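You operate a simulated robot arm through the tools that you are given. There is no shell and no other tool. Be economical: measure what you need, move in short steps, check, and stop when the job is done.

You run a simulated two-armed robot. Do the job below in one go: nothing can be reset, and whatever is moved stays where it is left.

## Task
Iron in the blue wax at the heat printed on its block.
Fine: flap open and fan on first; wait for the green lamp; iron back on its rest, then dial off; fan left on.

It is judged by the outcome, as a careful person would: the job done as asked, and still so three seconds after it is handed in. It fails if anything else is knocked over, pushed out of place, dropped, spilled or broken.

## Robot
Two 7-joint arms with two-finger parallel grippers on one trunk, on a base that drives. Base frame: it is fixed to the floor where the robot stands at the start and does not move with it; the origin is under the middle of the robot, x ahead of it, y to its left, z up; the surface under the hand at the start is at about z = 0.92. Lengths are in m, angles in degrees, forces in N, time in s.
The left shoulder is at the start at [0.06, 0.143, 0.926], the right one opposite. With the tool pointing down near the work surface each hand reaches from about 0.26 to 0.7 m from the robot's upright axis, wherever it stands, measured 20 degrees to its own side. Places, roughly: blue-sided ski [1, 0.75, 1.5]; clamp lever [0.3, 0.9, 0.8]; fan flap [0.8, -0.1, 1.2]; fan switch [0.7, -0.2, 1]; heat dial [0.7, 0.5, 1]; heater switch [0.5, 0, 1.1]; iron rest [0.7, 0.5, 0.9]; long workbench [0.7, 0.8, 0.4]. Payload 1.57 kg a hand.
The tool frame of a hand sits at the grasp point between the pads (the TCP): z along the fingers, y along the line on which they close. The tips reach 0.03 m beyond it. The gripper opens to 0.11 m. The fingers are 0.024 m wide and 0.012 m thick; the gripper's body (0.048 by 0.112 m) begins 0.078 m behind the TCP.
Orientation is that of the tool frame in the base frame, as a unit quaternion [x, y, z, w]. With the fingers straight down and closing along the base's y, the tool's x points along the base's -x, its y along +y and its z along -z.

## Interface
- The arms move only by the tool drive_tool. It takes "left_commands", "right_commands" or both (then of equal length, played together; a hand with none holds still); each is a list of rows, each a list of 7 numbers: the finger opening in m, from 0 to 0.11, then the shift along the tool's x, y, z in m, then the turn, a rotation vector about the tool's x, y, z in degrees. In form: [[hand, dx, dy, dz, wx, wy, wz], ...]. A call has 1 to 10 rows; each row shifts and turns the commanded pose from where the row before left it, along the tool's axes as they then stand. Each row takes 0.2 s and may step no farther than 0.05 m and 8.6 degrees from the row before; otherwise, or with a gripper value out of range, the whole call is refused. A pose out of reach is approached as far as the arm can. The call stops where the force on the tool passes 40 N (or 10 N more than at its start, if that is more) or the arm is blocked; 0.2 s more then pass. The fingers move at their own pace (about 0.045 m/s each) and stop on an object; they squeeze with about 42 N. The grip force told is the motor's: it shows also when the fingers shut on nothing. Time passes only in rows, and 0.2 s behind the last, so rows that do not move let the fingers close. It gives the time, the measured TCP pose, the force on the tool (base axes), the opening and the grip force at its end, in the units of the frame above (readings bear some noise), with the torque about the TCP (base axes, N m) and any sound that the robot's microphone picked up, and new pictures: "views" is both (left out), scene, wrist or none (wrist: the cameras of the hands that moved).
- Cameras (640 x 400 px; columns grow to the right, rows downward): "scene" is now at [0.0564, -0.0036, 1.5468]; the picture's right is [-0.03, -1.00, 0.00], its down [-0.66, 0.02, -0.75] and it looks along [0.75, -0.02, -0.66] (base axes); focal length 285 px, centre (320, 200). "left" rides on the left gripper at [0.07, -0.016, -0.141] in its tool frame; the picture's right is [0.23, 0.97, 0.00], its down [-0.85, 0.20, -0.48] and it looks along [-0.47, 0.11, 0.88] (tool axes); focal length 222 px, centre (320, 200). "right" rides on the right gripper at [0.07, 0.016, -0.141] in its tool frame; the picture's right is [-0.23, 0.97, 0.00], its down [-0.86, -0.20, -0.48] and it looks along [-0.47, -0.11, 0.88] (tool axes); focal length 222 px, centre (320, 200). There is no depth. A picture from a camera that has moved, and an enlarged one, comes with that camera's place and axes in the base frame and with its lens.
- raise_lower(by): slides the trunk up (or, below 0, down) by that many m; the arms and the scene camera ride with it, the base frame stays. It gives what a move gives, with no picture.
- steer(legs): drives the robot by 1 to 6 legs, each [ahead, left, turn to the left] in m, m and degrees, along the robot's own axes; the way and the turn of a leg run together, so that a leg with both is an arc; at most 1.5 m and 180 degrees a leg. The arms and the cameras ride along, it lands a little off, and it stops where it bumps. It gives what a move gives, and a new picture of the scene camera.
- aim_head(pan, tilt): turns the head with the scene camera to pan (to the left, within 86 degrees either way) and tilt (down, from -29 to 69), counted from straight ahead of the robot. It gives what a move gives, and a new picture of the scene camera.
- enlarge(camera, box): a new picture of the part [left, top, right, bottom] of that camera's present view, enlarged. No time passes.
- finish_job(): hands the job in; it is judged then, once.

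Work in short steps. Places have to be worked out from the pictures, the camera data and where the tool is seen: move nearer, look again, correct. Check each grasp and each placing, and mend what went wrong. You have 120 turns and 260 pictures in all, those below and enlarged ones among them. Open the grippers and draw the arms clear of the work before you hand the job in, unless the task says otherwise; then end with one line.

The tools are called after "Call:" as a command line: name --argument value ..., lists and objects as JSON in quotes. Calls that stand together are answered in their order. drive_tool: Moves the arms, as the interface text tells. Its arguments: {"type":"object","properties":{"left_commands":{"type":"array","items":{"type":"array","items":{"type":"number"}}},"right_commands":{"type":"array","items":{"type":"array","items":{"type":"number"}}},"views":{"type":"string","enum":["both","scene","wrist","none"]}},"required":[]} The other tools are called the same way: raise_lower (by) slides the trunk up or down; steer (legs) drives the base; aim_head (pan, tilt) turns the head that bears the scene camera; enlarge (camera, box) takes an enlarged picture of a part of a camera's view; finish_job () hands the job in.

At the start:

```text
t: 0.0
left_position: [0.5613, 0.3059, 0.9996]
left_tcp_rot: [0.0, 1.0, 0.0, 0.0]
left_force: [-0.6, -1.2, 0.6]
left_moment: [0.0, 0.01, -0.01]
left_width: 0.11
left_finger_force: 0.1
right_position: [0.5222, -0.0953, 0.9992]
right_tcp_rot: [0.0, 1.0, 0.0, 0.0]
right_force: [0.4, 0.0, 0.8]
right_moment: [0.02, 0.03, 0.0]
right_width: 0.1101
right_finger_force: 0.0
trunk travel left (down, up): [-0.525, 0.065]
robot x, y, heading: [-0.0013, -0.0013, 0.3]
head pan, tilt: [-1.7, 41.4]
```

scene: 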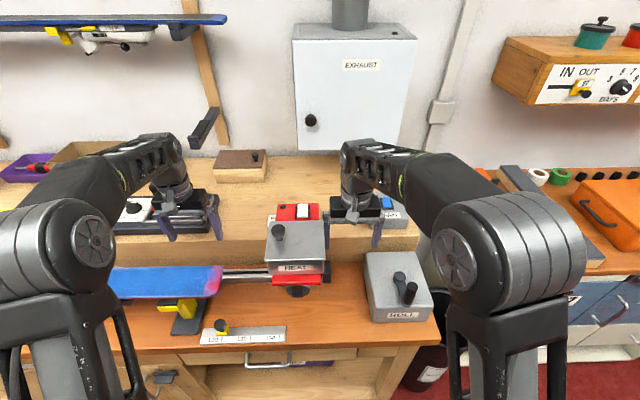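
right: 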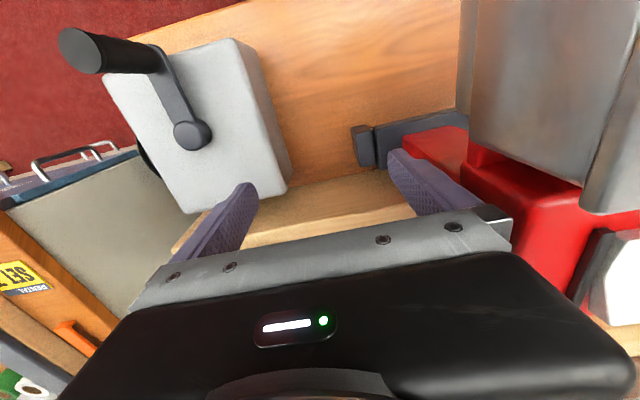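
left: 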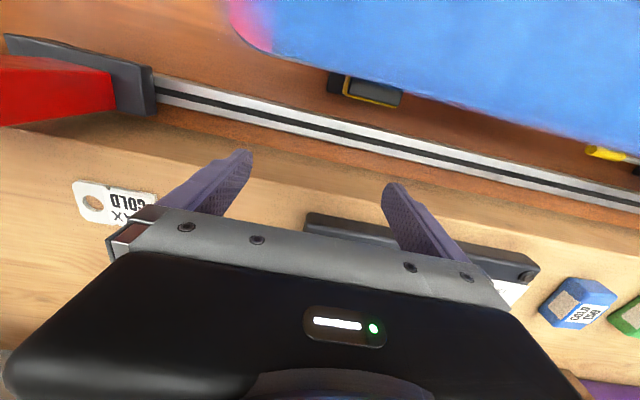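

The pictures show the bench, but I need to find out what each device is. I'll enlarge parts of the scene and look around.

Call:
enlarge --camera "scene" --box '[200, 180, 440, 330]'

Call:
enlarge --camera "scene" --box '[0, 140, 280, 315]'

Call:
aim_head --pan 40 --tilt 35

```text
2.67 times, centred on (320, 255) of scene
camera zoom: at [0.0564, -0.0036, 1.5468], right [-0.03, -1.0, 0.0], down [-0.66, 0.02, -0.75], along [0.75, -0.02, -0.66], focal length 759 px, centre (320, 53)
```

zoom: 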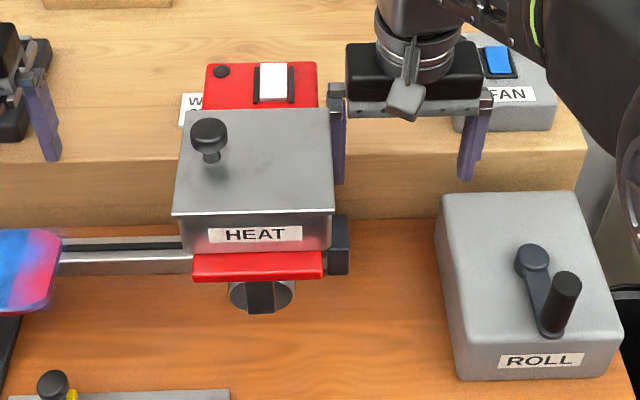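

```text
2.29 times, centred on (140, 228) of scene
camera zoom: at [0.0564, -0.0036, 1.5468], right [-0.03, -1.0, 0.0], down [-0.66, 0.02, -0.75], along [0.75, -0.02, -0.66], focal length 651 px, centre (731, 137)
```

zoom: 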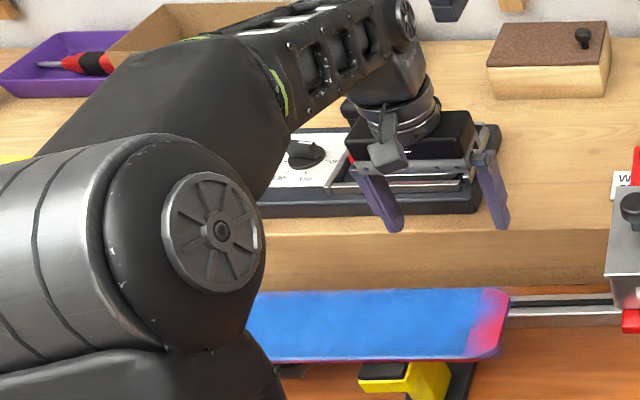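

```text
t: 1.1
left_position: [0.5607, 0.3055, 1.0011]
left_tcp_rot: [0.0, 1.0, 0.0, 0.0]
left_force: [0.1, 0.5, 0.5]
left_moment: [-0.01, 0.01, 0.05]
left_width: 0.1101
left_finger_force: 0.1
right_position: [0.5237, -0.0948, 1.0]
right_tcp_rot: [0.0, 1.0, 0.001, 0.0]
right_force: [0.3, -0.6, -0.1]
right_moment: [0.01, 0.0, 0.0]
right_width: 0.11
right_finger_force: 0.1
trunk travel left (down, up): [-0.525, 0.065]
robot x, y, heading: [0.0038, -0.0014, -0.2]
head pan, tilt: [40.0, 35.0]
camera scene: at [0.0399, 0.0555, 1.5563], right [0.64, -0.77, 0.0], down [-0.44, -0.37, -0.82], along [0.63, 0.53, -0.57], focal length 285 px, centre (320, 200)
```

scene: 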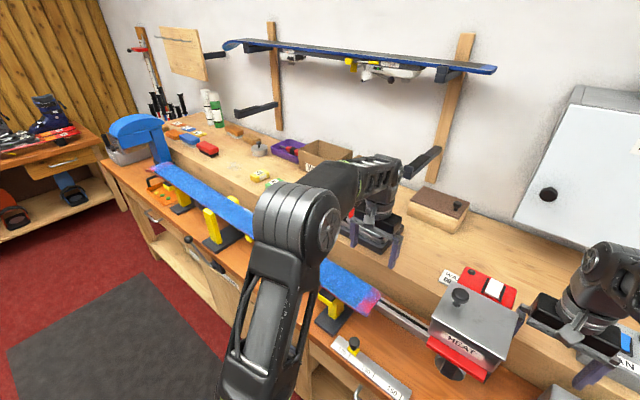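

The arms block parts of the bench. Let me move the left arm up and back and enlarge the interesting parts.

Call:
enlarge --camera "left" --box '[440, 220, 640, 345]'

Call:
enlarge --camera "scene" --box '[100, 80, 340, 230]'

Call:
drive_tool --left_commands '[[0.11, 0.04, 0, -0.03, 0, 0, 0], [0.11, 0.04, 0, -0.03, 0, 0, 0], [0.11, 0.04, 0, -0.03, 0, 0, 0], [0.11, 0.04, 0, -0.03, 0, 0, 0], [0.11, 0.04, 0, -0.03, 0, 0, 0]]' --views "both"

```text
3.20 times, centred on (540, 282) of left
camera zoom: at [0.4897, 0.2919, 1.1413], right [-0.23, 0.97, 0.0], down [0.85, 0.2, 0.48], along [0.47, 0.11, -0.88], focal length 711 px, centre (-384, -64)
```

zoom: 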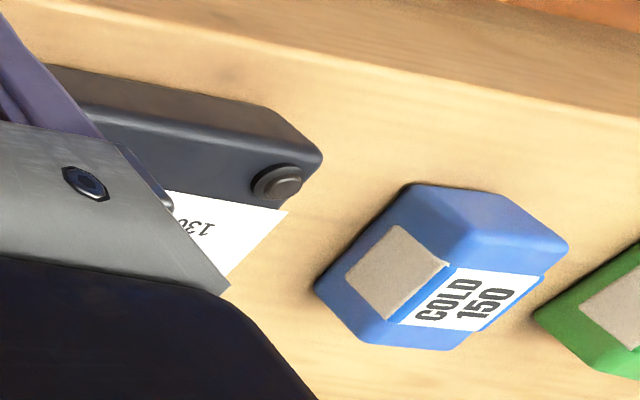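

```text
2.67 times, centred on (220, 155) of scene
camera zoom: at [0.0399, 0.0555, 1.5563], right [0.64, -0.77, 0.0], down [-0.44, -0.37, -0.82], along [0.63, 0.53, -0.57], focal length 759 px, centre (587, 320)
```

zoom: 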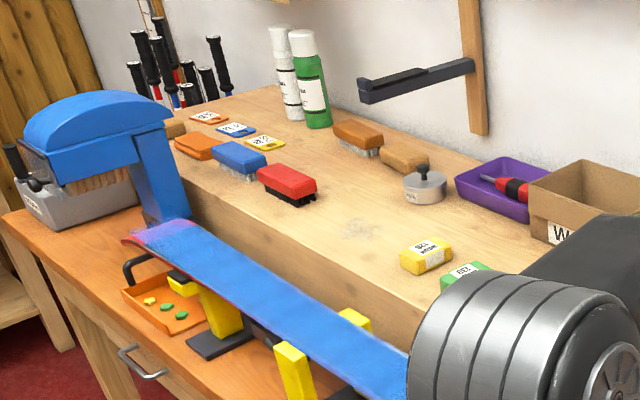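

```text
t: 2.5
left_position: [0.3878, 0.2655, 1.1293]
left_tcp_rot: [0.075, 0.997, -0.002, 0.028]
left_force: [-0.9, 0.2, -1.1]
left_moment: [-0.03, -0.04, 0.01]
left_width: 0.11
left_finger_force: 0.1
left hand out of reach, approached as far as the arm can: row 4, 5
right_position: [0.5223, -0.0938, 1.0002]
right_tcp_rot: [-0.001, 1.0, -0.001, 0.0]
right_force: [-0.1, 0.8, -0.1]
right_moment: [-0.07, 0.0, 0.01]
right_width: 0.1101
right_finger_force: 0.1
trunk travel left (down, up): [-0.525, 0.065]
robot x, y, heading: [-0.0009, 0.0005, 0.0]
head pan, tilt: [40.0, 35.0]
stopped in row 5 (left hand): the arm was blocked; the commanded pose is now the measured one
camera scene: at [0.0398, 0.0586, 1.5562], right [0.64, -0.77, 0.0], down [-0.44, -0.37, -0.82], along [0.63, 0.53, -0.57], focal length 285 px, centre (320, 200)
camera left: at [0.3077, 0.2635, 1.2665], right [-0.08, 1.0, -0.01], down [0.85, 0.08, 0.53], along [0.53, 0.03, -0.85], focal length 222 px, centre (320, 200)
```

scene: 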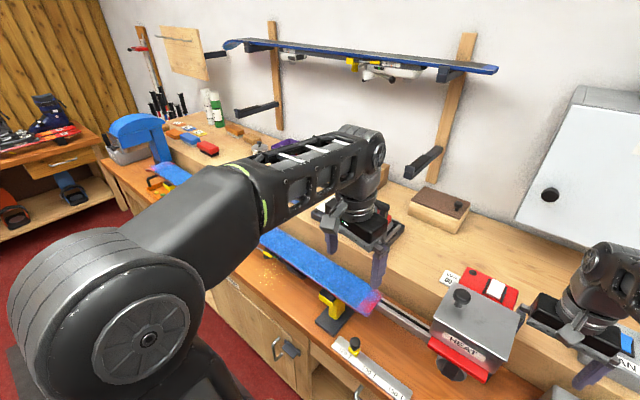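
left: 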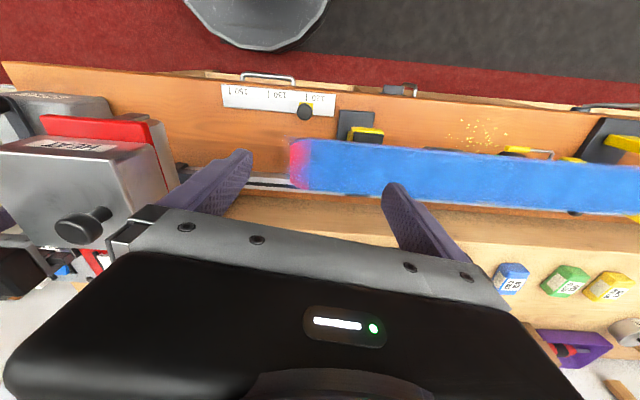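

Blue block reads COLD 150. The iron and dial are hidden by the arm; I'll lower the elbow by moving the hand toward the left and look again from straight ahead.

Call:
enlarge --camera "left" --box '[200, 70, 520, 270]'

Call:
steer --legs '[[-0.25, 0, 0]]'

Call:
aim_head --pan 25 --tilt 35

```text
2.00 times, centred on (360, 170) of left
camera zoom: at [0.3077, 0.2635, 1.2665], right [-0.08, 1.0, -0.01], down [0.85, 0.08, 0.53], along [0.53, 0.03, -0.85], focal length 444 px, centre (240, 260)
```

zoom: 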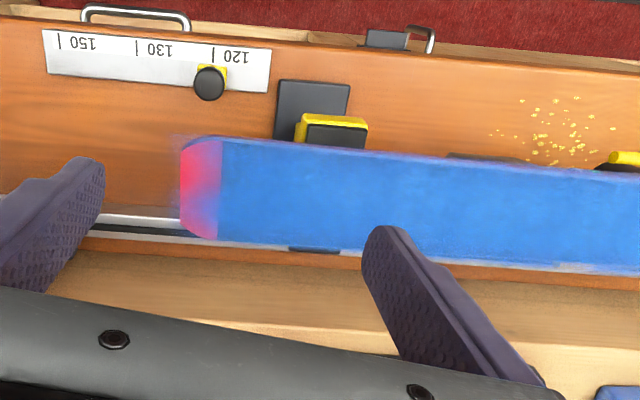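

```text
t: 4.3
left_position: [0.1434, 0.2644, 1.13]
left_tcp_rot: [0.075, 0.997, 0.0, 0.029]
left_force: [0.3, 0.2, 0.8]
left_moment: [-0.03, -0.03, -0.01]
left_width: 0.1102
left_finger_force: 0.1
right_position: [0.2797, -0.096, 1.0001]
right_tcp_rot: [0.001, 1.0, 0.0, 0.001]
right_force: [-0.3, -0.2, -1.1]
right_moment: [0.0, -0.02, -0.03]
right_width: 0.1101
right_finger_force: 0.0
trunk travel left (down, up): [-0.525, 0.065]
robot x, y, heading: [-0.2404, 0.0005, -0.1]
head pan, tilt: [40.0, 35.0]
camera scene: at [-0.2041, 0.0557, 1.5564], right [0.64, -0.77, 0.0], down [-0.44, -0.37, -0.82], along [0.63, 0.53, -0.57], focal length 285 px, centre (320, 200)
```

scene: 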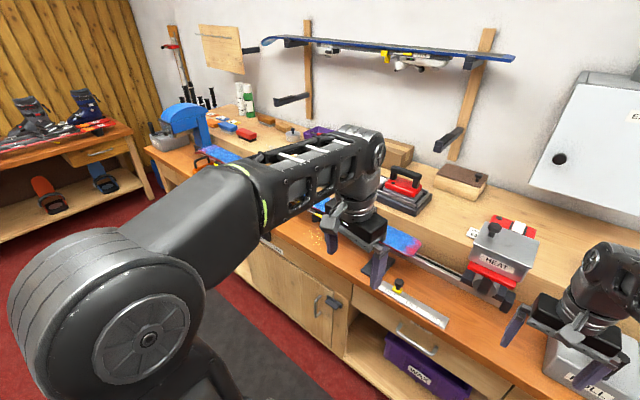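

```text
t: 5.0
left_position: [0.1467, 0.264, 1.1297]
left_tcp_rot: [0.075, 0.997, 0.0, 0.028]
left_force: [0.8, -0.4, 0.1]
left_moment: [0.0, -0.03, 0.0]
left_width: 0.11
left_finger_force: 0.0
right_position: [0.2805, -0.0961, 0.9994]
right_tcp_rot: [0.001, 1.0, -0.001, 0.0]
right_force: [0.0, -1.1, 0.2]
right_moment: [-0.01, 0.0, -0.02]
right_width: 0.11
right_finger_force: 0.1
trunk travel left (down, up): [-0.525, 0.065]
robot x, y, heading: [-0.2417, -0.0025, 0.1]
head pan, tilt: [25.0, 35.0]
camera scene: at [-0.1905, 0.0363, 1.5564], right [0.42, -0.91, 0.0], down [-0.52, -0.24, -0.82], along [0.74, 0.35, -0.57], focal length 285 px, centre (320, 200)
```

scene: 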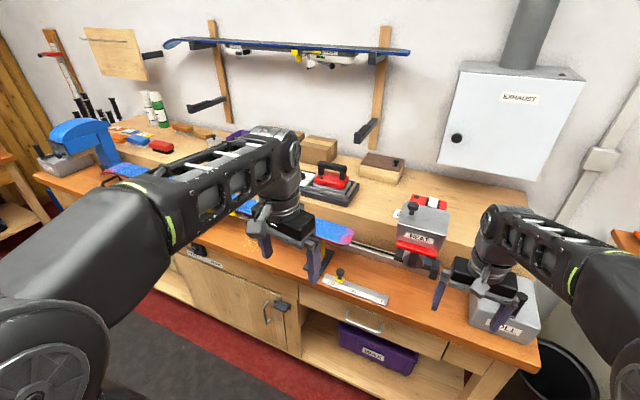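

There is a red iron on its rest near the dial. Zooming in on it and on the exhaust box.

Call:
enlarge --camera "scene" --box '[280, 130, 440, 230]'

Call:
enlarge --camera "scene" --box '[380, 50, 620, 350]'

Call:
drive_tool --left_commands '[[0.11, 0, 0, 0, 8, 0, 0], [0.11, 0, 0.05, 0, 8, 0, 0], [0.11, 0, 0.05, 0, 0, 0, 0], [0.11, 0, 0.05, 0, 0, 0, 0], [0.11, 0, 0.05, 0, 0, 0, 0]]'

```text
4.00 times, centred on (360, 180) of scene
camera zoom: at [-0.1905, 0.0363, 1.5564], right [0.42, -0.91, 0.0], down [-0.52, -0.24, -0.82], along [0.74, 0.35, -0.57], focal length 1139 px, centre (160, 280)
```

zoom: 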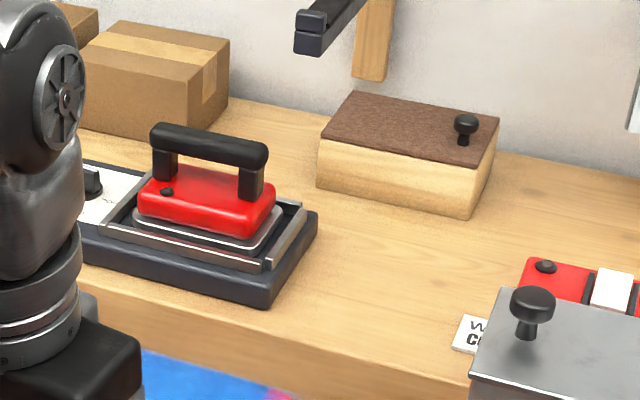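

```text
1.33 times, centred on (500, 200) of scene
camera zoom: at [-0.1905, 0.0363, 1.5564], right [0.42, -0.91, 0.0], down [-0.52, -0.24, -0.82], along [0.74, 0.35, -0.57], focal length 380 px, centre (80, 200)
```

zoom: 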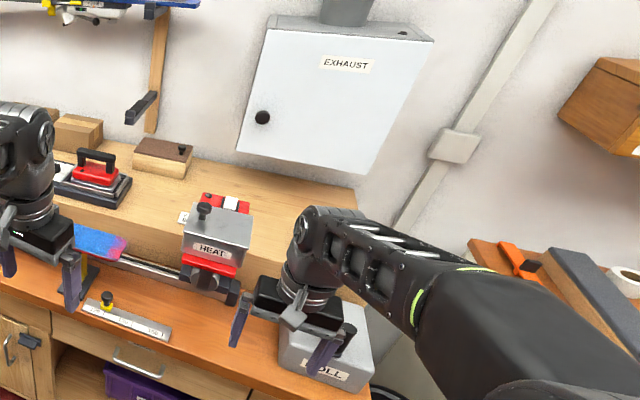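

```text
t: 6.2
left_position: [0.2005, 0.4114, 1.0553]
left_tcp_rot: [0.096, 0.985, -0.141, 0.024]
left_force: [0.1, 1.4, -1.1]
left_moment: [-0.27, -0.1, 0.05]
left_width: 0.1099
left_finger_force: 0.0
left hand out of reach, approached as far as the arm can: row 2
right_position: [0.2824, -0.0974, 0.9991]
right_tcp_rot: [0.0, 1.0, 0.001, 0.0]
right_force: [1.7, -0.5, -0.7]
right_moment: [0.04, 0.02, -0.01]
right_width: 0.1098
right_finger_force: 0.0
trunk travel left (down, up): [-0.525, 0.065]
robot x, y, heading: [-0.2454, 0.0021, -0.1]
head pan, tilt: [25.0, 35.0]
camera scene: at [-0.1884, 0.034, 1.5564], right [0.42, -0.91, 0.0], down [-0.52, -0.24, -0.82], along [0.74, 0.35, -0.57], focal length 285 px, centre (320, 200)
camera left: at [0.1258, 0.4497, 1.1909], right [-0.03, 0.96, -0.28], down [0.87, 0.17, 0.47], along [0.5, -0.23, -0.84], focal length 222 px, centre (320, 200)
```

scene: 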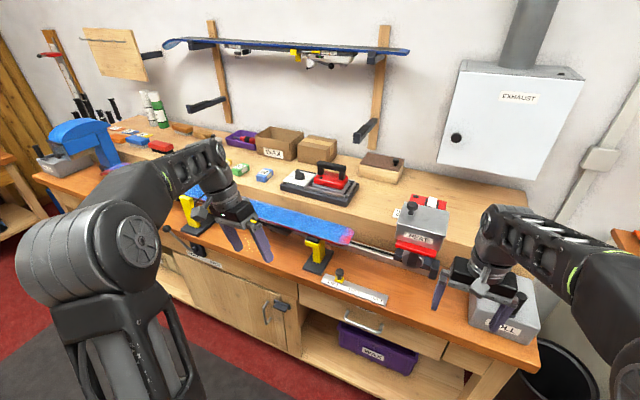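
left: 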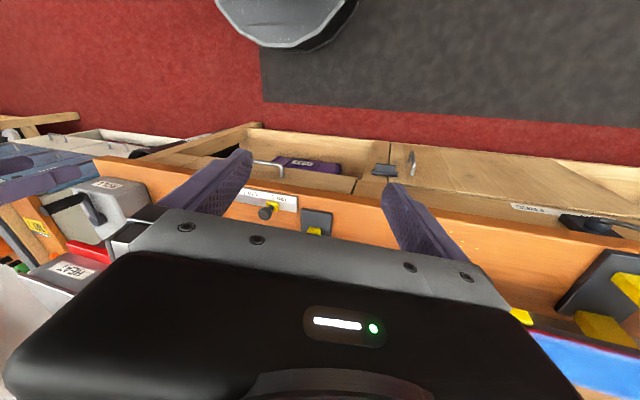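

Now the iron, dial and wax blocks are visible. Zooming in on those and on the ski and its clamps.

Call:
enlarge --camera "scene" --box '[220, 140, 412, 260]'

Call:
enlarge --camera "scene" --box '[160, 180, 416, 340]'

Call:
enlarge --camera "scene" --box '[20, 80, 240, 280]'

Call:
aim_head --pan -5 --tilt 20

```text
3.33 times, centred on (316, 200) of scene
camera zoom: at [-0.1884, 0.034, 1.5564], right [0.42, -0.91, 0.0], down [-0.52, -0.24, -0.82], along [0.74, 0.35, -0.57], focal length 949 px, centre (333, 200)
```

zoom: 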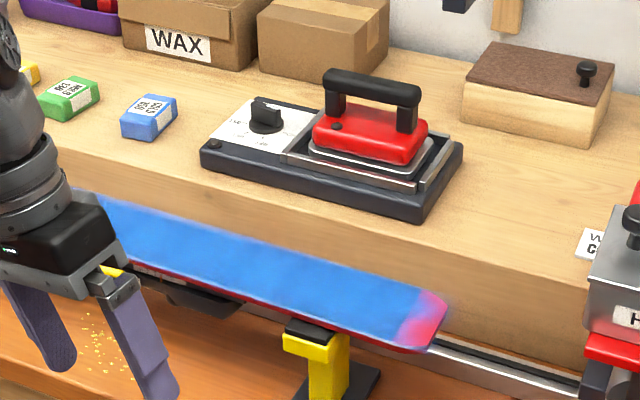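

```text
2.50 times, centred on (288, 260) of scene
camera zoom: at [-0.1884, 0.034, 1.5564], right [0.42, -0.91, 0.0], down [-0.52, -0.24, -0.82], along [0.74, 0.35, -0.57], focal length 712 px, centre (400, 50)
```

zoom: 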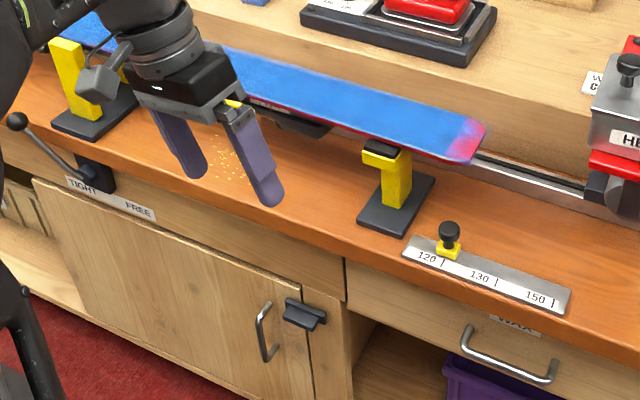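

```text
2.00 times, centred on (130, 180) of scene
camera zoom: at [-0.1884, 0.034, 1.5564], right [0.42, -0.91, 0.0], down [-0.52, -0.24, -0.82], along [0.74, 0.35, -0.57], focal length 569 px, centre (700, 240)
```

zoom: 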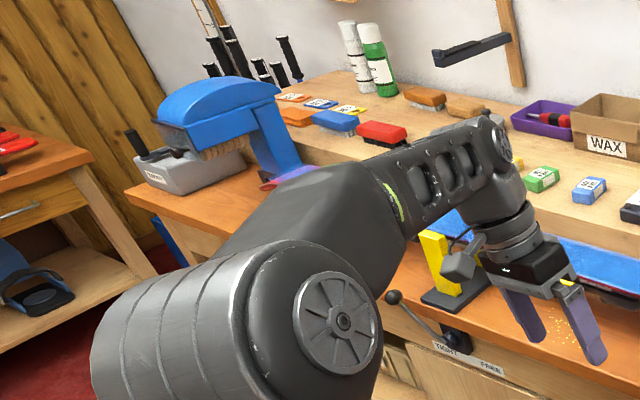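

```text
t: 7.2
left_position: [0.1984, 0.4127, 1.0564]
left_tcp_rot: [0.093, 0.985, -0.143, 0.024]
left_force: [0.0, 0.5, 0.9]
left_moment: [-0.04, -0.04, 0.0]
left_width: 0.1099
left_finger_force: 0.0
right_position: [0.2812, -0.0958, 1.0]
right_tcp_rot: [0.0, 1.0, 0.0, 0.0]
right_force: [0.0, 0.2, -0.4]
right_moment: [0.02, 0.02, 0.02]
right_width: 0.11
right_finger_force: 0.1
trunk travel left (down, up): [-0.525, 0.065]
robot x, y, heading: [-0.2419, -0.0004, -0.0]
head pan, tilt: [-5.0, 20.0]
camera scene: at [-0.1776, -0.0089, 1.5802], right [-0.09, -1.0, 0.0], down [-0.34, 0.03, -0.94], along [0.94, -0.08, -0.34], focal length 285 px, centre (320, 200)
```

scene: 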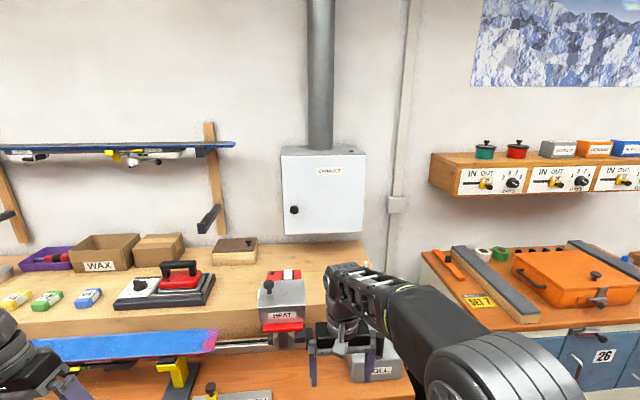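

Blue wax film lies on the ski base (red where bare). Now zoom on the exhaust box to see how the flap is hung, and the dial.

Call:
enlarge --camera "scene" --box '[260, 130, 388, 250]'

Call:
enlarge --camera "scene" --box '[100, 255, 228, 335]'

Call:
steer --legs '[[0.1, -0.1, 0]]'

Call:
drive_tool --right_commands '[[0.11, 0.03, -0.03, -0.04, 0, 0, 0], [0.11, 0.03, -0.03, -0.04, 0, 0, 0], [0.11, 0.03, -0.03, -0.03, 0, 0, 0]]' --views "both"

```text
3.33 times, centred on (324, 190) of scene
camera zoom: at [-0.1776, -0.0089, 1.5802], right [-0.09, -1.0, 0.0], down [-0.34, 0.03, -0.94], along [0.94, -0.08, -0.34], focal length 949 px, centre (307, 233)
```

zoom: 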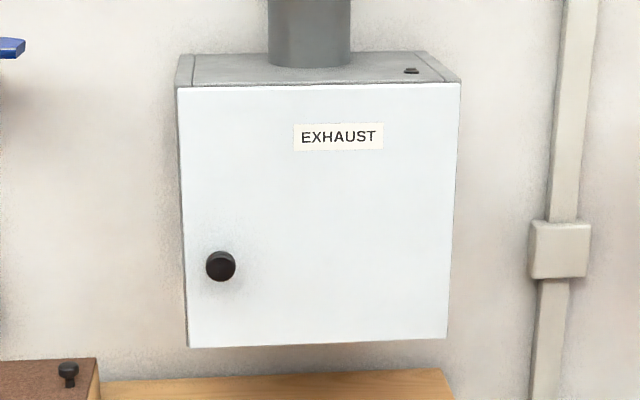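

```text
5.00 times, centred on (164, 295) of scene
camera zoom: at [-0.1776, -0.0089, 1.5802], right [-0.09, -1.0, 0.0], down [-0.34, 0.03, -0.94], along [0.94, -0.08, -0.34], focal length 1423 px, centre (1100, -275)
```

zoom: 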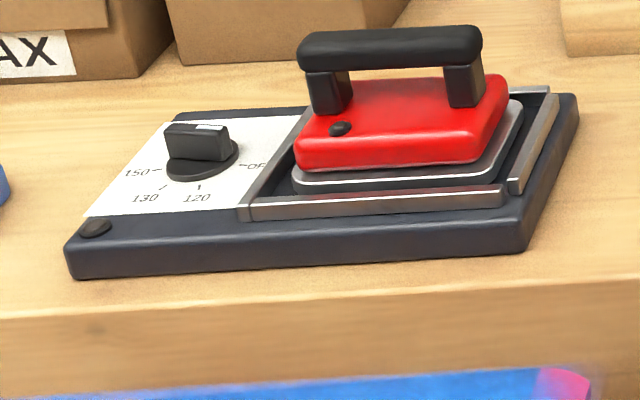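

```text
t: 8.5
left_position: [0.2914, 0.3227, 1.0522]
left_tcp_rot: [0.076, 0.987, -0.138, 0.019]
left_force: [0.3, -0.7, 0.1]
left_moment: [0.03, 0.02, -0.03]
left_width: 0.1098
left_finger_force: 0.1
right_position: [0.3807, -0.196, 0.9988]
right_tcp_rot: [0.0, 1.0, 0.0, 0.0]
right_force: [1.0, -1.3, 0.1]
right_moment: [-0.02, 0.05, -0.02]
right_width: 0.1099
right_finger_force: 0.0
trunk travel left (down, up): [-0.525, 0.065]
robot x, y, heading: [-0.1435, -0.1006, 0.3]
head pan, tilt: [-5.0, 20.0]
camera scene: at [-0.0777, -0.1107, 1.5801], right [-0.09, -1.0, 0.0], down [-0.34, 0.03, -0.94], along [0.94, -0.08, -0.34], focal length 285 px, centre (320, 200)
```

scene: 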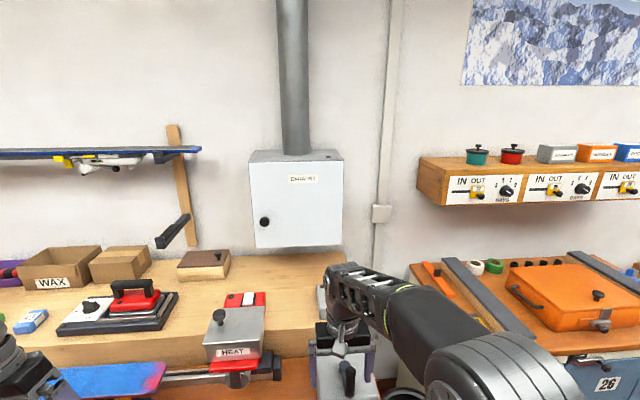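

```text
refused: row 1 steps farther than a row can; nothing moved
```

The exhaust door is hinged on the right with a knob at left (about [0.795, 0, 1.19]). The dial points to OFF at right; 150 is on the left. I raise the trunk and turn the right hand to point ahead while lifting it.

Call:
raise_lower --by 0.06

Call:
drive_tool --right_commands '[[0.11, -0.01, 0, -0.045, 0, 0, 0], [0.11, -0.01, 0, -0.045, 0, 0, 0], [0.11, -0.01, 0, -0.04, 0, -8, 0], [0.11, -0.02, 0, 0, 0, -8, 0], [0.11, -0.02, 0, 0, 0, -8, 0], [0.11, -0.02, 0, 0, 0, -8, 0], [0.11, -0.02, 0, 0, 0, -8, 0]]' --views "both"

```text
t: 9.5
left_position: [0.2888, 0.3254, 1.1127]
left_tcp_rot: [0.077, 0.987, -0.137, 0.019]
left_force: [0.2, -0.5, -0.4]
left_moment: [0.01, 0.01, 0.0]
left_width: 0.1102
left_finger_force: 0.1
right_position: [0.3796, -0.1956, 1.0602]
right_tcp_rot: [-0.001, 1.0, 0.0, 0.0]
right_force: [0.4, 0.6, 0.0]
right_moment: [0.02, 0.0, 0.02]
right_width: 0.1097
right_finger_force: 0.1
trunk travel left (down, up): [-0.585, 0.005]
robot x, y, heading: [-0.146, -0.1029, -0.1]
head pan, tilt: [-5.0, 20.0]
```

```text
t: 11.1
left_position: [0.2888, 0.3247, 1.1132]
left_tcp_rot: [0.077, 0.987, -0.137, 0.021]
left_force: [-0.1, 0.4, 0.9]
left_moment: [0.0, -0.01, 0.0]
left_width: 0.1097
left_finger_force: 0.1
right_position: [0.4801, -0.1945, 1.2058]
right_tcp_rot: [0.0, 0.939, 0.0, 0.343]
right_force: [0.6, -0.6, 0.4]
right_moment: [0.03, 0.02, -0.01]
right_width: 0.1099
right_finger_force: 0.0
right hand out of reach, approached as far as the arm can: row 2
trunk travel left (down, up): [-0.585, 0.005]
robot x, y, heading: [-0.1439, -0.1023, 0.3]
head pan, tilt: [-5.0, 20.0]
camera scene: at [-0.0793, -0.1096, 1.6402], right [-0.09, -1.0, 0.0], down [-0.34, 0.03, -0.94], along [0.94, -0.08, -0.34], focal length 285 px, centre (320, 200)
camera right: at [0.3362, -0.1783, 1.2685], right [0.17, 0.97, 0.15], down [0.35, -0.2, 0.92], along [0.92, -0.11, -0.37], focal length 222 px, centre (320, 200)
```

scene: 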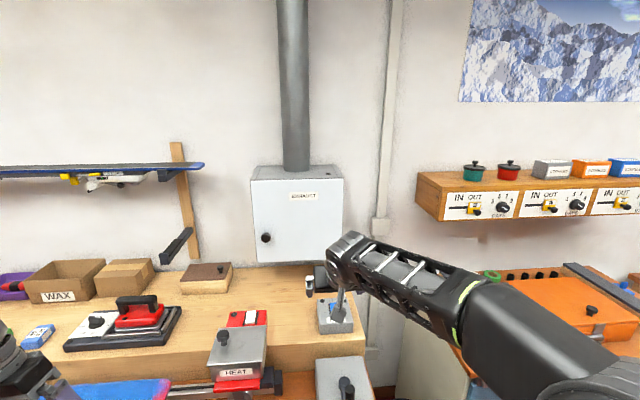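
right: 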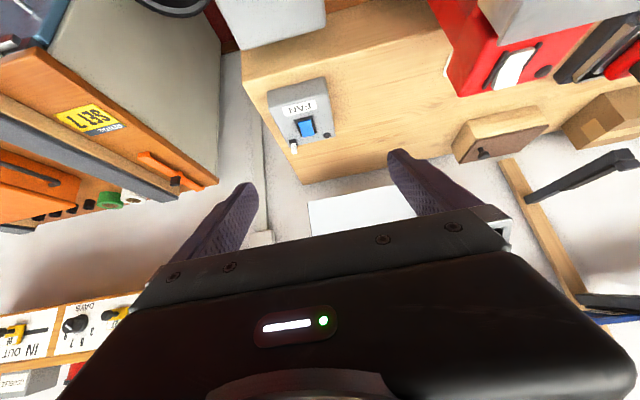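

Working well. I finish the turn to horizontal, keeping height around 1.2.

Call:
drive_tool --right_commands '[[0.11, 0, 0, 0, 0, -8.3, 0], [0.11, 0, 0, 0, 0, -8.3, 0], [0.11, 0, 0, 0, 0, -8.3, 0], [0.11, 0, 0, 0, 0, -8.3, 0], [0.11, 0, 0, 0, 0, -8.3, 0], [0.11, 0, 0.0, 0, 0, -8.3, 0], [0.11, 0, 0.05, 0, 0, 0, 0], [0.11, 0, 0.05, 0, 0, 0, 0]]' --views "both"

```text
t: 12.9
left_position: [0.2905, 0.3248, 1.1131]
left_tcp_rot: [0.076, 0.987, -0.138, 0.019]
left_force: [-0.2, -1.0, -0.1]
left_moment: [-0.04, -0.02, -0.01]
left_width: 0.1099
left_finger_force: 0.0
right_position: [0.4811, -0.0946, 1.2047]
right_tcp_rot: [0.001, 0.709, 0.0, 0.705]
right_force: [-0.4, 0.9, 0.1]
right_moment: [-0.02, 0.02, 0.01]
right_width: 0.11
right_finger_force: 0.1
trunk travel left (down, up): [-0.585, 0.005]
robot x, y, heading: [-0.1456, -0.1013, -0.3]
head pan, tilt: [-5.0, 20.0]
camera scene: at [-0.0782, -0.1086, 1.6402], right [-0.09, -1.0, 0.0], down [-0.34, 0.03, -0.94], along [0.94, -0.08, -0.34], focal length 285 px, centre (320, 200)
camera right: at [0.3394, -0.0766, 1.1348], right [0.0, 0.97, 0.23], down [-0.48, -0.2, 0.86], along [0.88, -0.11, 0.46], focal length 222 px, centre (320, 200)
```

scene: 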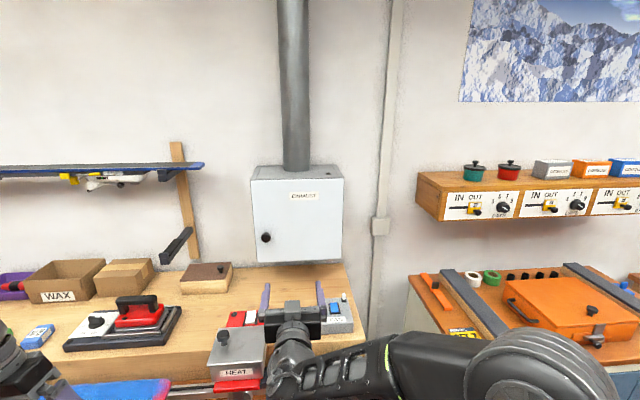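
right: 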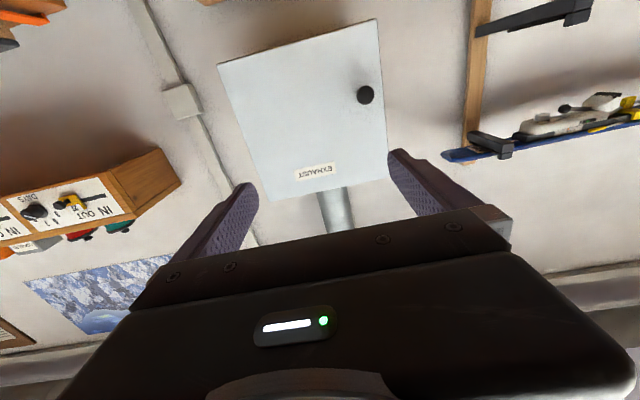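

Knob triangulates to about [0.82, 0.004, 1.18], diameter ~0.03. I drive ahead 0.14, watching the bench.

Call:
steer --legs '[[0.14, 0, 0]]'

Call:
drive_tool --right_commands '[[0.08, 0, 0, 0.04, 0, 0, 0], [0.08, 0, 0.03, 0.04, 0, 0, 0], [0.08, 0, 0.04, 0.02, 0, 0, 0], [0.08, 0.015, 0.025, 0.0, 0, 0, 0]]' --views "both"

```text
t: 14.3
left_position: [0.4332, 0.3239, 1.1125]
left_tcp_rot: [0.077, 0.987, -0.139, 0.019]
left_force: [0.7, 0.0, -0.6]
left_moment: [0.0, 0.05, -0.05]
left_width: 0.11
left_finger_force: 0.1
right_position: [0.6237, -0.0938, 1.2036]
right_tcp_rot: [0.0, 0.709, 0.0, 0.705]
right_force: [1.3, -0.5, 0.1]
right_moment: [0.0, -0.05, 0.02]
right_width: 0.1098
right_finger_force: 0.0
trunk travel left (down, up): [-0.585, 0.005]
robot x, y, heading: [-0.0011, -0.1071, 0.1]
head pan, tilt: [-5.0, 20.0]
camera scene: at [0.0651, -0.1095, 1.6401], right [-0.09, -1.0, 0.0], down [-0.34, 0.03, -0.94], along [0.94, -0.08, -0.34], focal length 285 px, centre (320, 200)
```

scene: 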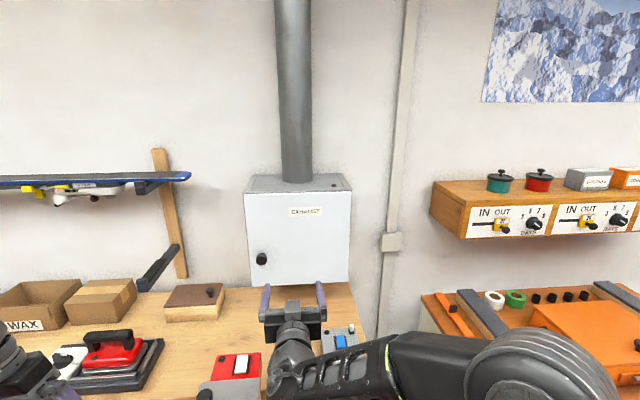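

```text
t: 15.3
left_position: [0.4316, 0.3255, 1.1125]
left_tcp_rot: [0.077, 0.987, -0.138, 0.019]
left_force: [0.6, 1.0, 0.2]
left_moment: [-0.01, -0.02, 0.0]
left_width: 0.1099
left_finger_force: 0.0
right_position: [0.7263, 0.0002, 1.1883]
right_tcp_rot: [0.001, 0.708, -0.001, 0.706]
right_force: [-0.4, 0.1, 0.3]
right_moment: [0.02, 0.02, -0.04]
right_width: 0.0801
right_finger_force: 0.0
trunk travel left (down, up): [-0.585, 0.005]
robot x, y, heading: [-0.0026, -0.098, -0.1]
head pan, tilt: [-5.0, 20.0]
camera scene: at [0.0633, -0.1088, 1.6402], right [-0.09, -1.0, 0.0], down [-0.34, 0.03, -0.94], along [0.94, -0.08, -0.34], focal length 285 px, centre (320, 200)
camera right: at [0.5843, 0.017, 1.1197], right [0.0, 0.97, 0.23], down [-0.48, -0.2, 0.86], along [0.88, -0.11, 0.46], focal length 222 px, centre (320, 200)
```

scene: 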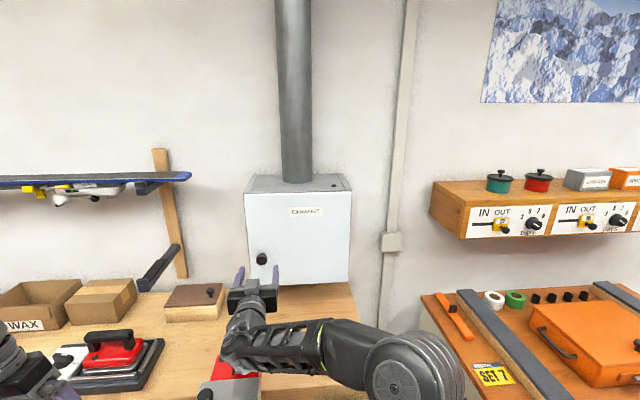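
right: 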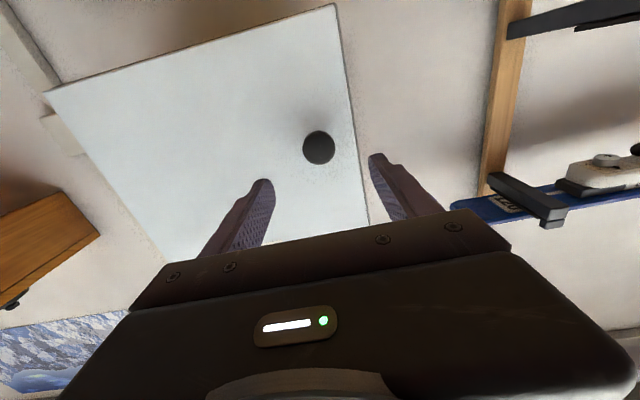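

Knob aligned: y≈0.002, z≈1.18. I lower by 8 mm, go ahead to x≈0.805 and close.

Call:
drive_tool --right_commands '[[0.08, 0.008, 0.001, 0.03, 0, 0, 0], [0.08, 0, 0, 0.03, 0, 0, 0], [0.08, 0, 0, 0.015, 0, 0, 0], [0, 0, 0, 0, 0, 0, 0], [0, 0, 0, 0, 0, 0, 0], [0, 0, 0, 0, 0, 0, 0], [0, 0, 0, 0, 0, 0, 0]]' --views "both"

```text
t: 16.9
left_position: [0.432, 0.3236, 1.1117]
left_tcp_rot: [0.077, 0.987, -0.138, 0.019]
left_force: [0.4, 0.9, 0.1]
left_moment: [-0.02, -0.01, 0.01]
left_width: 0.1101
left_finger_force: 0.1
right_position: [0.7985, 0.0021, 1.1797]
right_tcp_rot: [0.0, 0.708, 0.0, 0.706]
right_force: [0.5, -3.6, -0.6]
right_moment: [-0.02, -0.01, -0.1]
right_width: 0.0336
right_finger_force: 24.3
trunk travel left (down, up): [-0.585, 0.005]
robot x, y, heading: [-0.004, -0.0996, 0.1]
head pan, tilt: [-5.0, 20.0]
camera scene: at [0.0633, -0.1099, 1.6402], right [-0.09, -1.0, 0.0], down [-0.34, 0.03, -0.94], along [0.94, -0.08, -0.34], focal length 285 px, centre (320, 200)
camera right: at [0.6569, 0.0179, 1.1111], right [0.0, 0.97, 0.23], down [-0.48, -0.2, 0.86], along [0.88, -0.11, 0.46], focal length 222 px, centre (320, 200)
```

scene: 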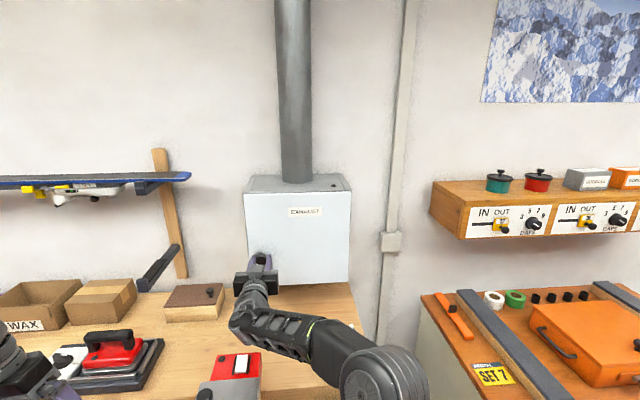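
right: 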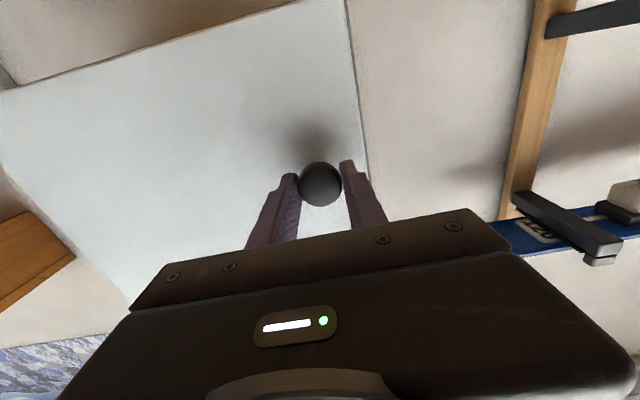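

Knob gripped (33.6 mm). I pull it along an arc of radius ~0.25 about the right hinge, turning with the door.

Call:
drive_tool --right_commands '[[0, 0, -0.001, -0.017, -4, 0, 0], [0, 0, -0.001, -0.0174, -4, 0, 0], [0, 0, -0.001, -0.0174, -4, 0, 0], [0, 0, -0.001, -0.0174, -4, 0, 0], [0, 0, -0.001, -0.0174, -4, 0, 0]]' --views "both"

```text
t: 18.1
left_position: [0.4349, 0.321, 1.1134]
left_tcp_rot: [0.077, 0.988, -0.136, 0.018]
left_force: [0.6, -0.6, -0.4]
left_moment: [-0.02, 0.0, 0.02]
left_width: 0.1099
left_finger_force: 0.1
right_position: [0.7351, -0.019, 1.1801]
right_tcp_rot: [-0.094, 0.703, 0.097, 0.698]
right_force: [8.0, -26.1, -3.7]
right_moment: [0.04, 0.33, -0.78]
right_width: 0.0334
right_finger_force: 41.3
right hand out of reach, approached as far as the arm can: row 5
trunk travel left (down, up): [-0.585, 0.005]
robot x, y, heading: [-0.0034, -0.1009, -0.2]
head pan, tilt: [-5.0, 20.0]
camera scene: at [0.0654, -0.1144, 1.6401], right [-0.09, -1.0, 0.0], down [-0.34, 0.03, -0.94], along [0.94, -0.08, -0.34], focal length 285 px, centre (320, 200)
camera right: at [0.5933, -0.0412, 1.1114], right [-0.26, 0.94, 0.23], down [-0.4, -0.32, 0.86], along [0.88, 0.13, 0.46], focal length 222 px, centre (320, 200)
```

scene: 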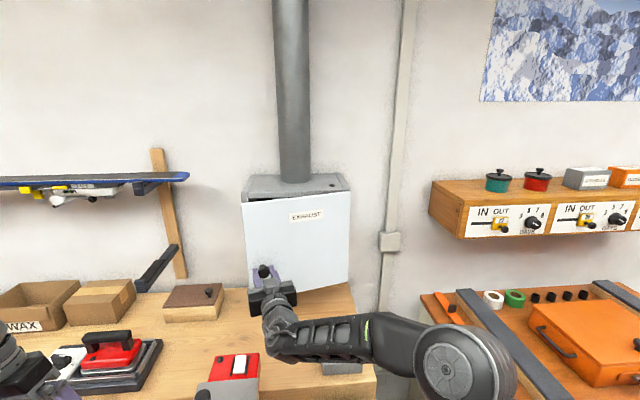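
right: 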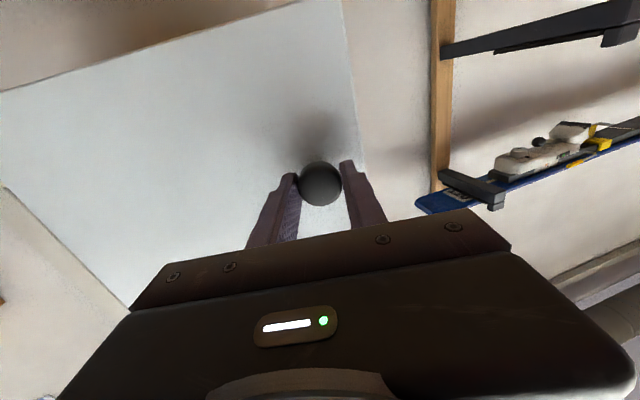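

Door is open ~15° and the right wrist has reached its limit. I release the knob, back the right hand off, and turn the left hand to horizontal (pointing ahead-right) to push the door from inside.

Call:
drive_tool --right_commands '[[0.08, 0, 0, 0, 0, 0, 0], [0.08, 0, 0, 0, 0, 0, 0], [0.08, 0, 0, 0, 0, 0, 0], [0.08, 0, 0, -0.04, 0, 0, 0], [0.08, 0, 0, -0.04, 0, 0, 0], [0.08, 0, 0, -0.04, 4, 0, 0], [0.08, 0, 0, -0.04, 4, 0, 0], [0.08, 0, -0.04, -0.02, 4, 0, 0], [0.08, 0, -0.04, -0.02, 4, 0, 0], [0.08, 0, -0.04, 0, 0, 0, 0]]' --left_commands '[[0, 0, 0, 0, 0.93, -7.3, 2.95], [0, 0, 0, 0, 0.93, -7.3, 2.95], [0, 0, 0, 0, 0.93, -7.3, 2.95], [0, 0, 0, 0, 0.93, -7.3, 2.95], [0, 0, 0, 0, 0.93, -7.3, 2.95], [0, 0, 0, 0, 0.93, -7.3, 2.95], [0, 0, 0, 0, 0.93, -7.3, 2.95], [0, 0, 0, 0, 0.93, -7.3, 2.95], [0, 0, 0, 0, 0.93, -7.3, 2.95], [0, 0, 0, 0, 0.93, -7.3, 2.95]]' --views "both"

```text
t: 20.3
left_position: [0.4327, 0.3223, 1.1097]
left_tcp_rot: [0.21, 0.742, -0.223, 0.596]
left_force: [0.3, 0.8, -1.4]
left_moment: [-0.01, 0.02, 0.01]
left_width: 0.0
left_finger_force: 21.2
left hand out of reach, approached as far as the arm can: row 10
right_position: [0.5417, -0.1769, 1.18]
right_tcp_rot: [0.002, 0.708, -0.001, 0.706]
right_force: [0.2, -1.0, -0.8]
right_moment: [0.03, 0.03, 0.03]
right_width: 0.08
right_finger_force: 0.0
trunk travel left (down, up): [-0.585, 0.005]
robot x, y, heading: [-0.0012, -0.0991, 0.2]
head pan, tilt: [-5.0, 20.0]
camera scene: at [0.0621, -0.1101, 1.6403], right [-0.09, -1.0, 0.0], down [-0.34, 0.03, -0.94], along [0.94, -0.08, -0.34], focal length 285 px, centre (320, 200)
camera right: at [0.4013, -0.159, 1.1102], right [0.0, 0.97, 0.23], down [-0.48, -0.2, 0.86], along [0.88, -0.11, 0.46], focal length 222 px, centre (320, 200)
camera left: at [0.2961, 0.3962, 1.0681], right [0.52, 0.8, -0.3], down [-0.09, 0.4, 0.91], along [0.85, -0.44, 0.28], focal length 222 px, centre (320, 200)
```

scene: 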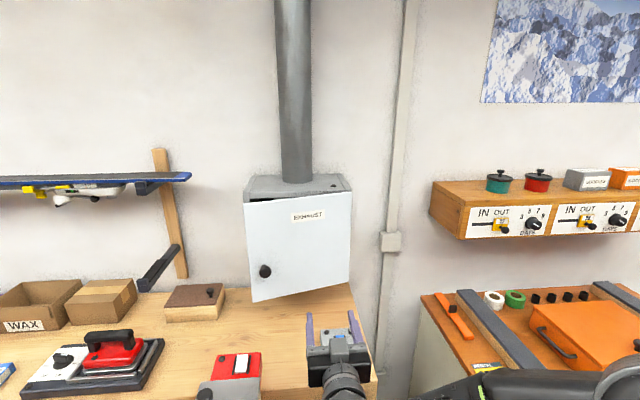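
right: 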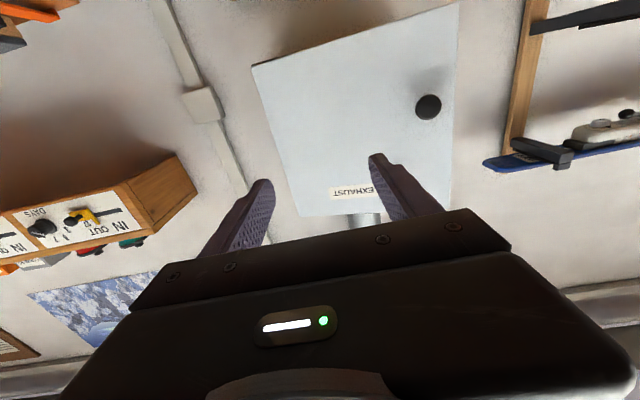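
left: 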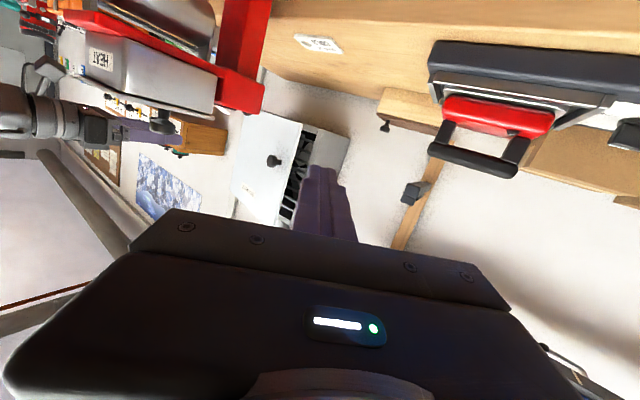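

Left hand points at the gap behind the door. I lift it and advance to a staging point left of the door edge; right hand backs out of the sweep.

Call:
drive_tool --left_commands '[[0, -0.048, 0, 0, 0, 0, 0], [0, -0.048, 0, 0, 0, 0, 0], [0, -0.048, 0, 0, 0, 0, 0], [0, 0, -0.002, 0.047, 0, 0, 0], [0, 0, -0.002, 0.047, 0, 0, 0], [0, 0, -0.002, 0.047, 0, 0, 0], [0, 0, -0.002, 0.047, 0, 0, 0], [0, 0, 0, 0.047, 0, 0, 0], [0, 0, 0, 0.04, 0, 0, 0]]' --right_commands '[[0.08, 0, -0.04, -0.02, 0, 0, 0], [0.08, 0, -0.04, -0.02, 0, 0, 0], [0.08, 0, -0.04, -0.02, 0, 0, 0], [0.08, 0, -0.03, -0.02, 0, 0, 0], [0.08, 0, 0, -0.0, 0, 0, 0], [0.08, 0, 0, 0, 0, 0, 0], [0.08, 0, 0, 0, 0, 0, 0], [0.08, 0, 0, 0, 0, 0, 0], [0.08, 0, 0, 0, 0, 0, 0]]' --views "both"

```text
t: 22.3
left_position: [0.6761, 0.1476, 1.1957]
left_tcp_rot: [0.209, 0.744, -0.222, 0.595]
left_force: [-0.1, -0.3, -0.3]
left_moment: [-0.01, 0.01, -0.01]
left_width: 0.0
left_finger_force: 21.5
right_position: [0.5477, -0.2518, 1.1896]
right_tcp_rot: [-0.001, 0.709, 0.002, 0.705]
right_force: [0.6, -0.7, 0.4]
right_moment: [0.0, 0.0, -0.03]
right_width: 0.08
right_finger_force: 0.1
right hand out of reach, approached as far as the arm can: row 1, 2, 3, 4
trunk travel left (down, up): [-0.585, 0.005]
robot x, y, heading: [-0.0018, -0.1003, -0.1]
head pan, tilt: [-5.0, 20.0]
camera scene: at [0.0641, -0.1099, 1.6402], right [-0.09, -1.0, 0.0], down [-0.34, 0.03, -0.94], along [0.94, -0.08, -0.34], focal length 285 px, centre (320, 200)
camera right: at [0.4041, -0.2352, 1.1204], right [0.0, 0.97, 0.23], down [-0.47, -0.2, 0.86], along [0.88, -0.11, 0.46], focal length 222 px, centre (320, 200)
camera left: at [0.54, 0.2216, 1.1562], right [0.52, 0.8, -0.3], down [-0.09, 0.4, 0.91], along [0.85, -0.44, 0.28], focal length 222 px, centre (320, 200)
```

scene: 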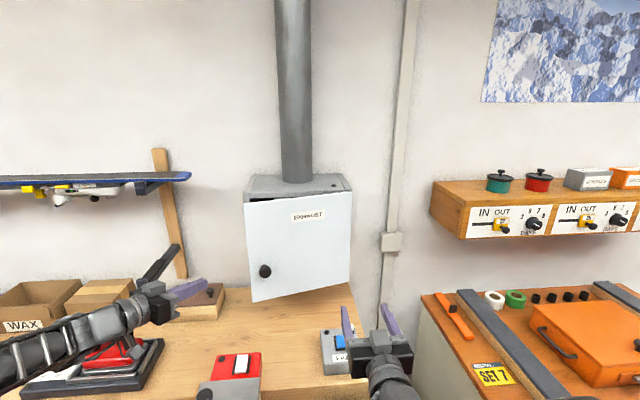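
right: 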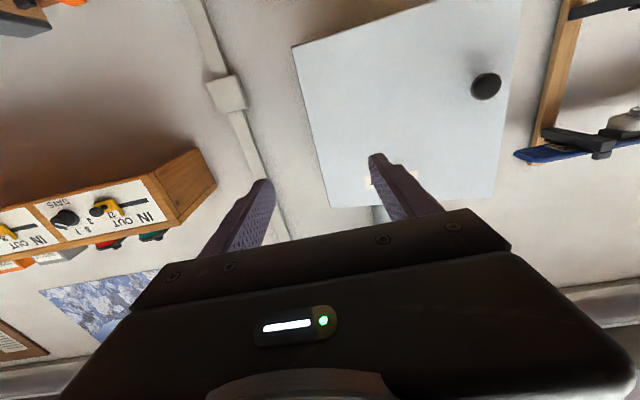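
left: 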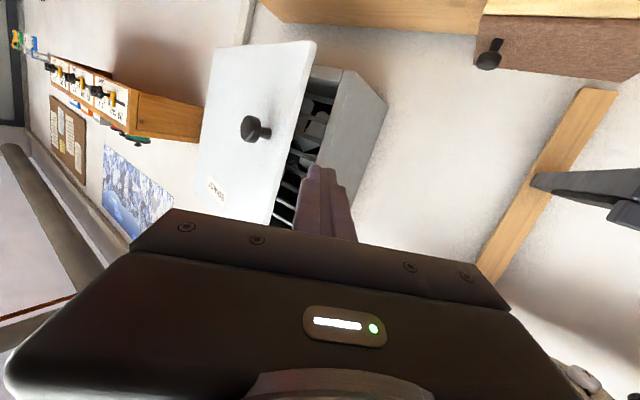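

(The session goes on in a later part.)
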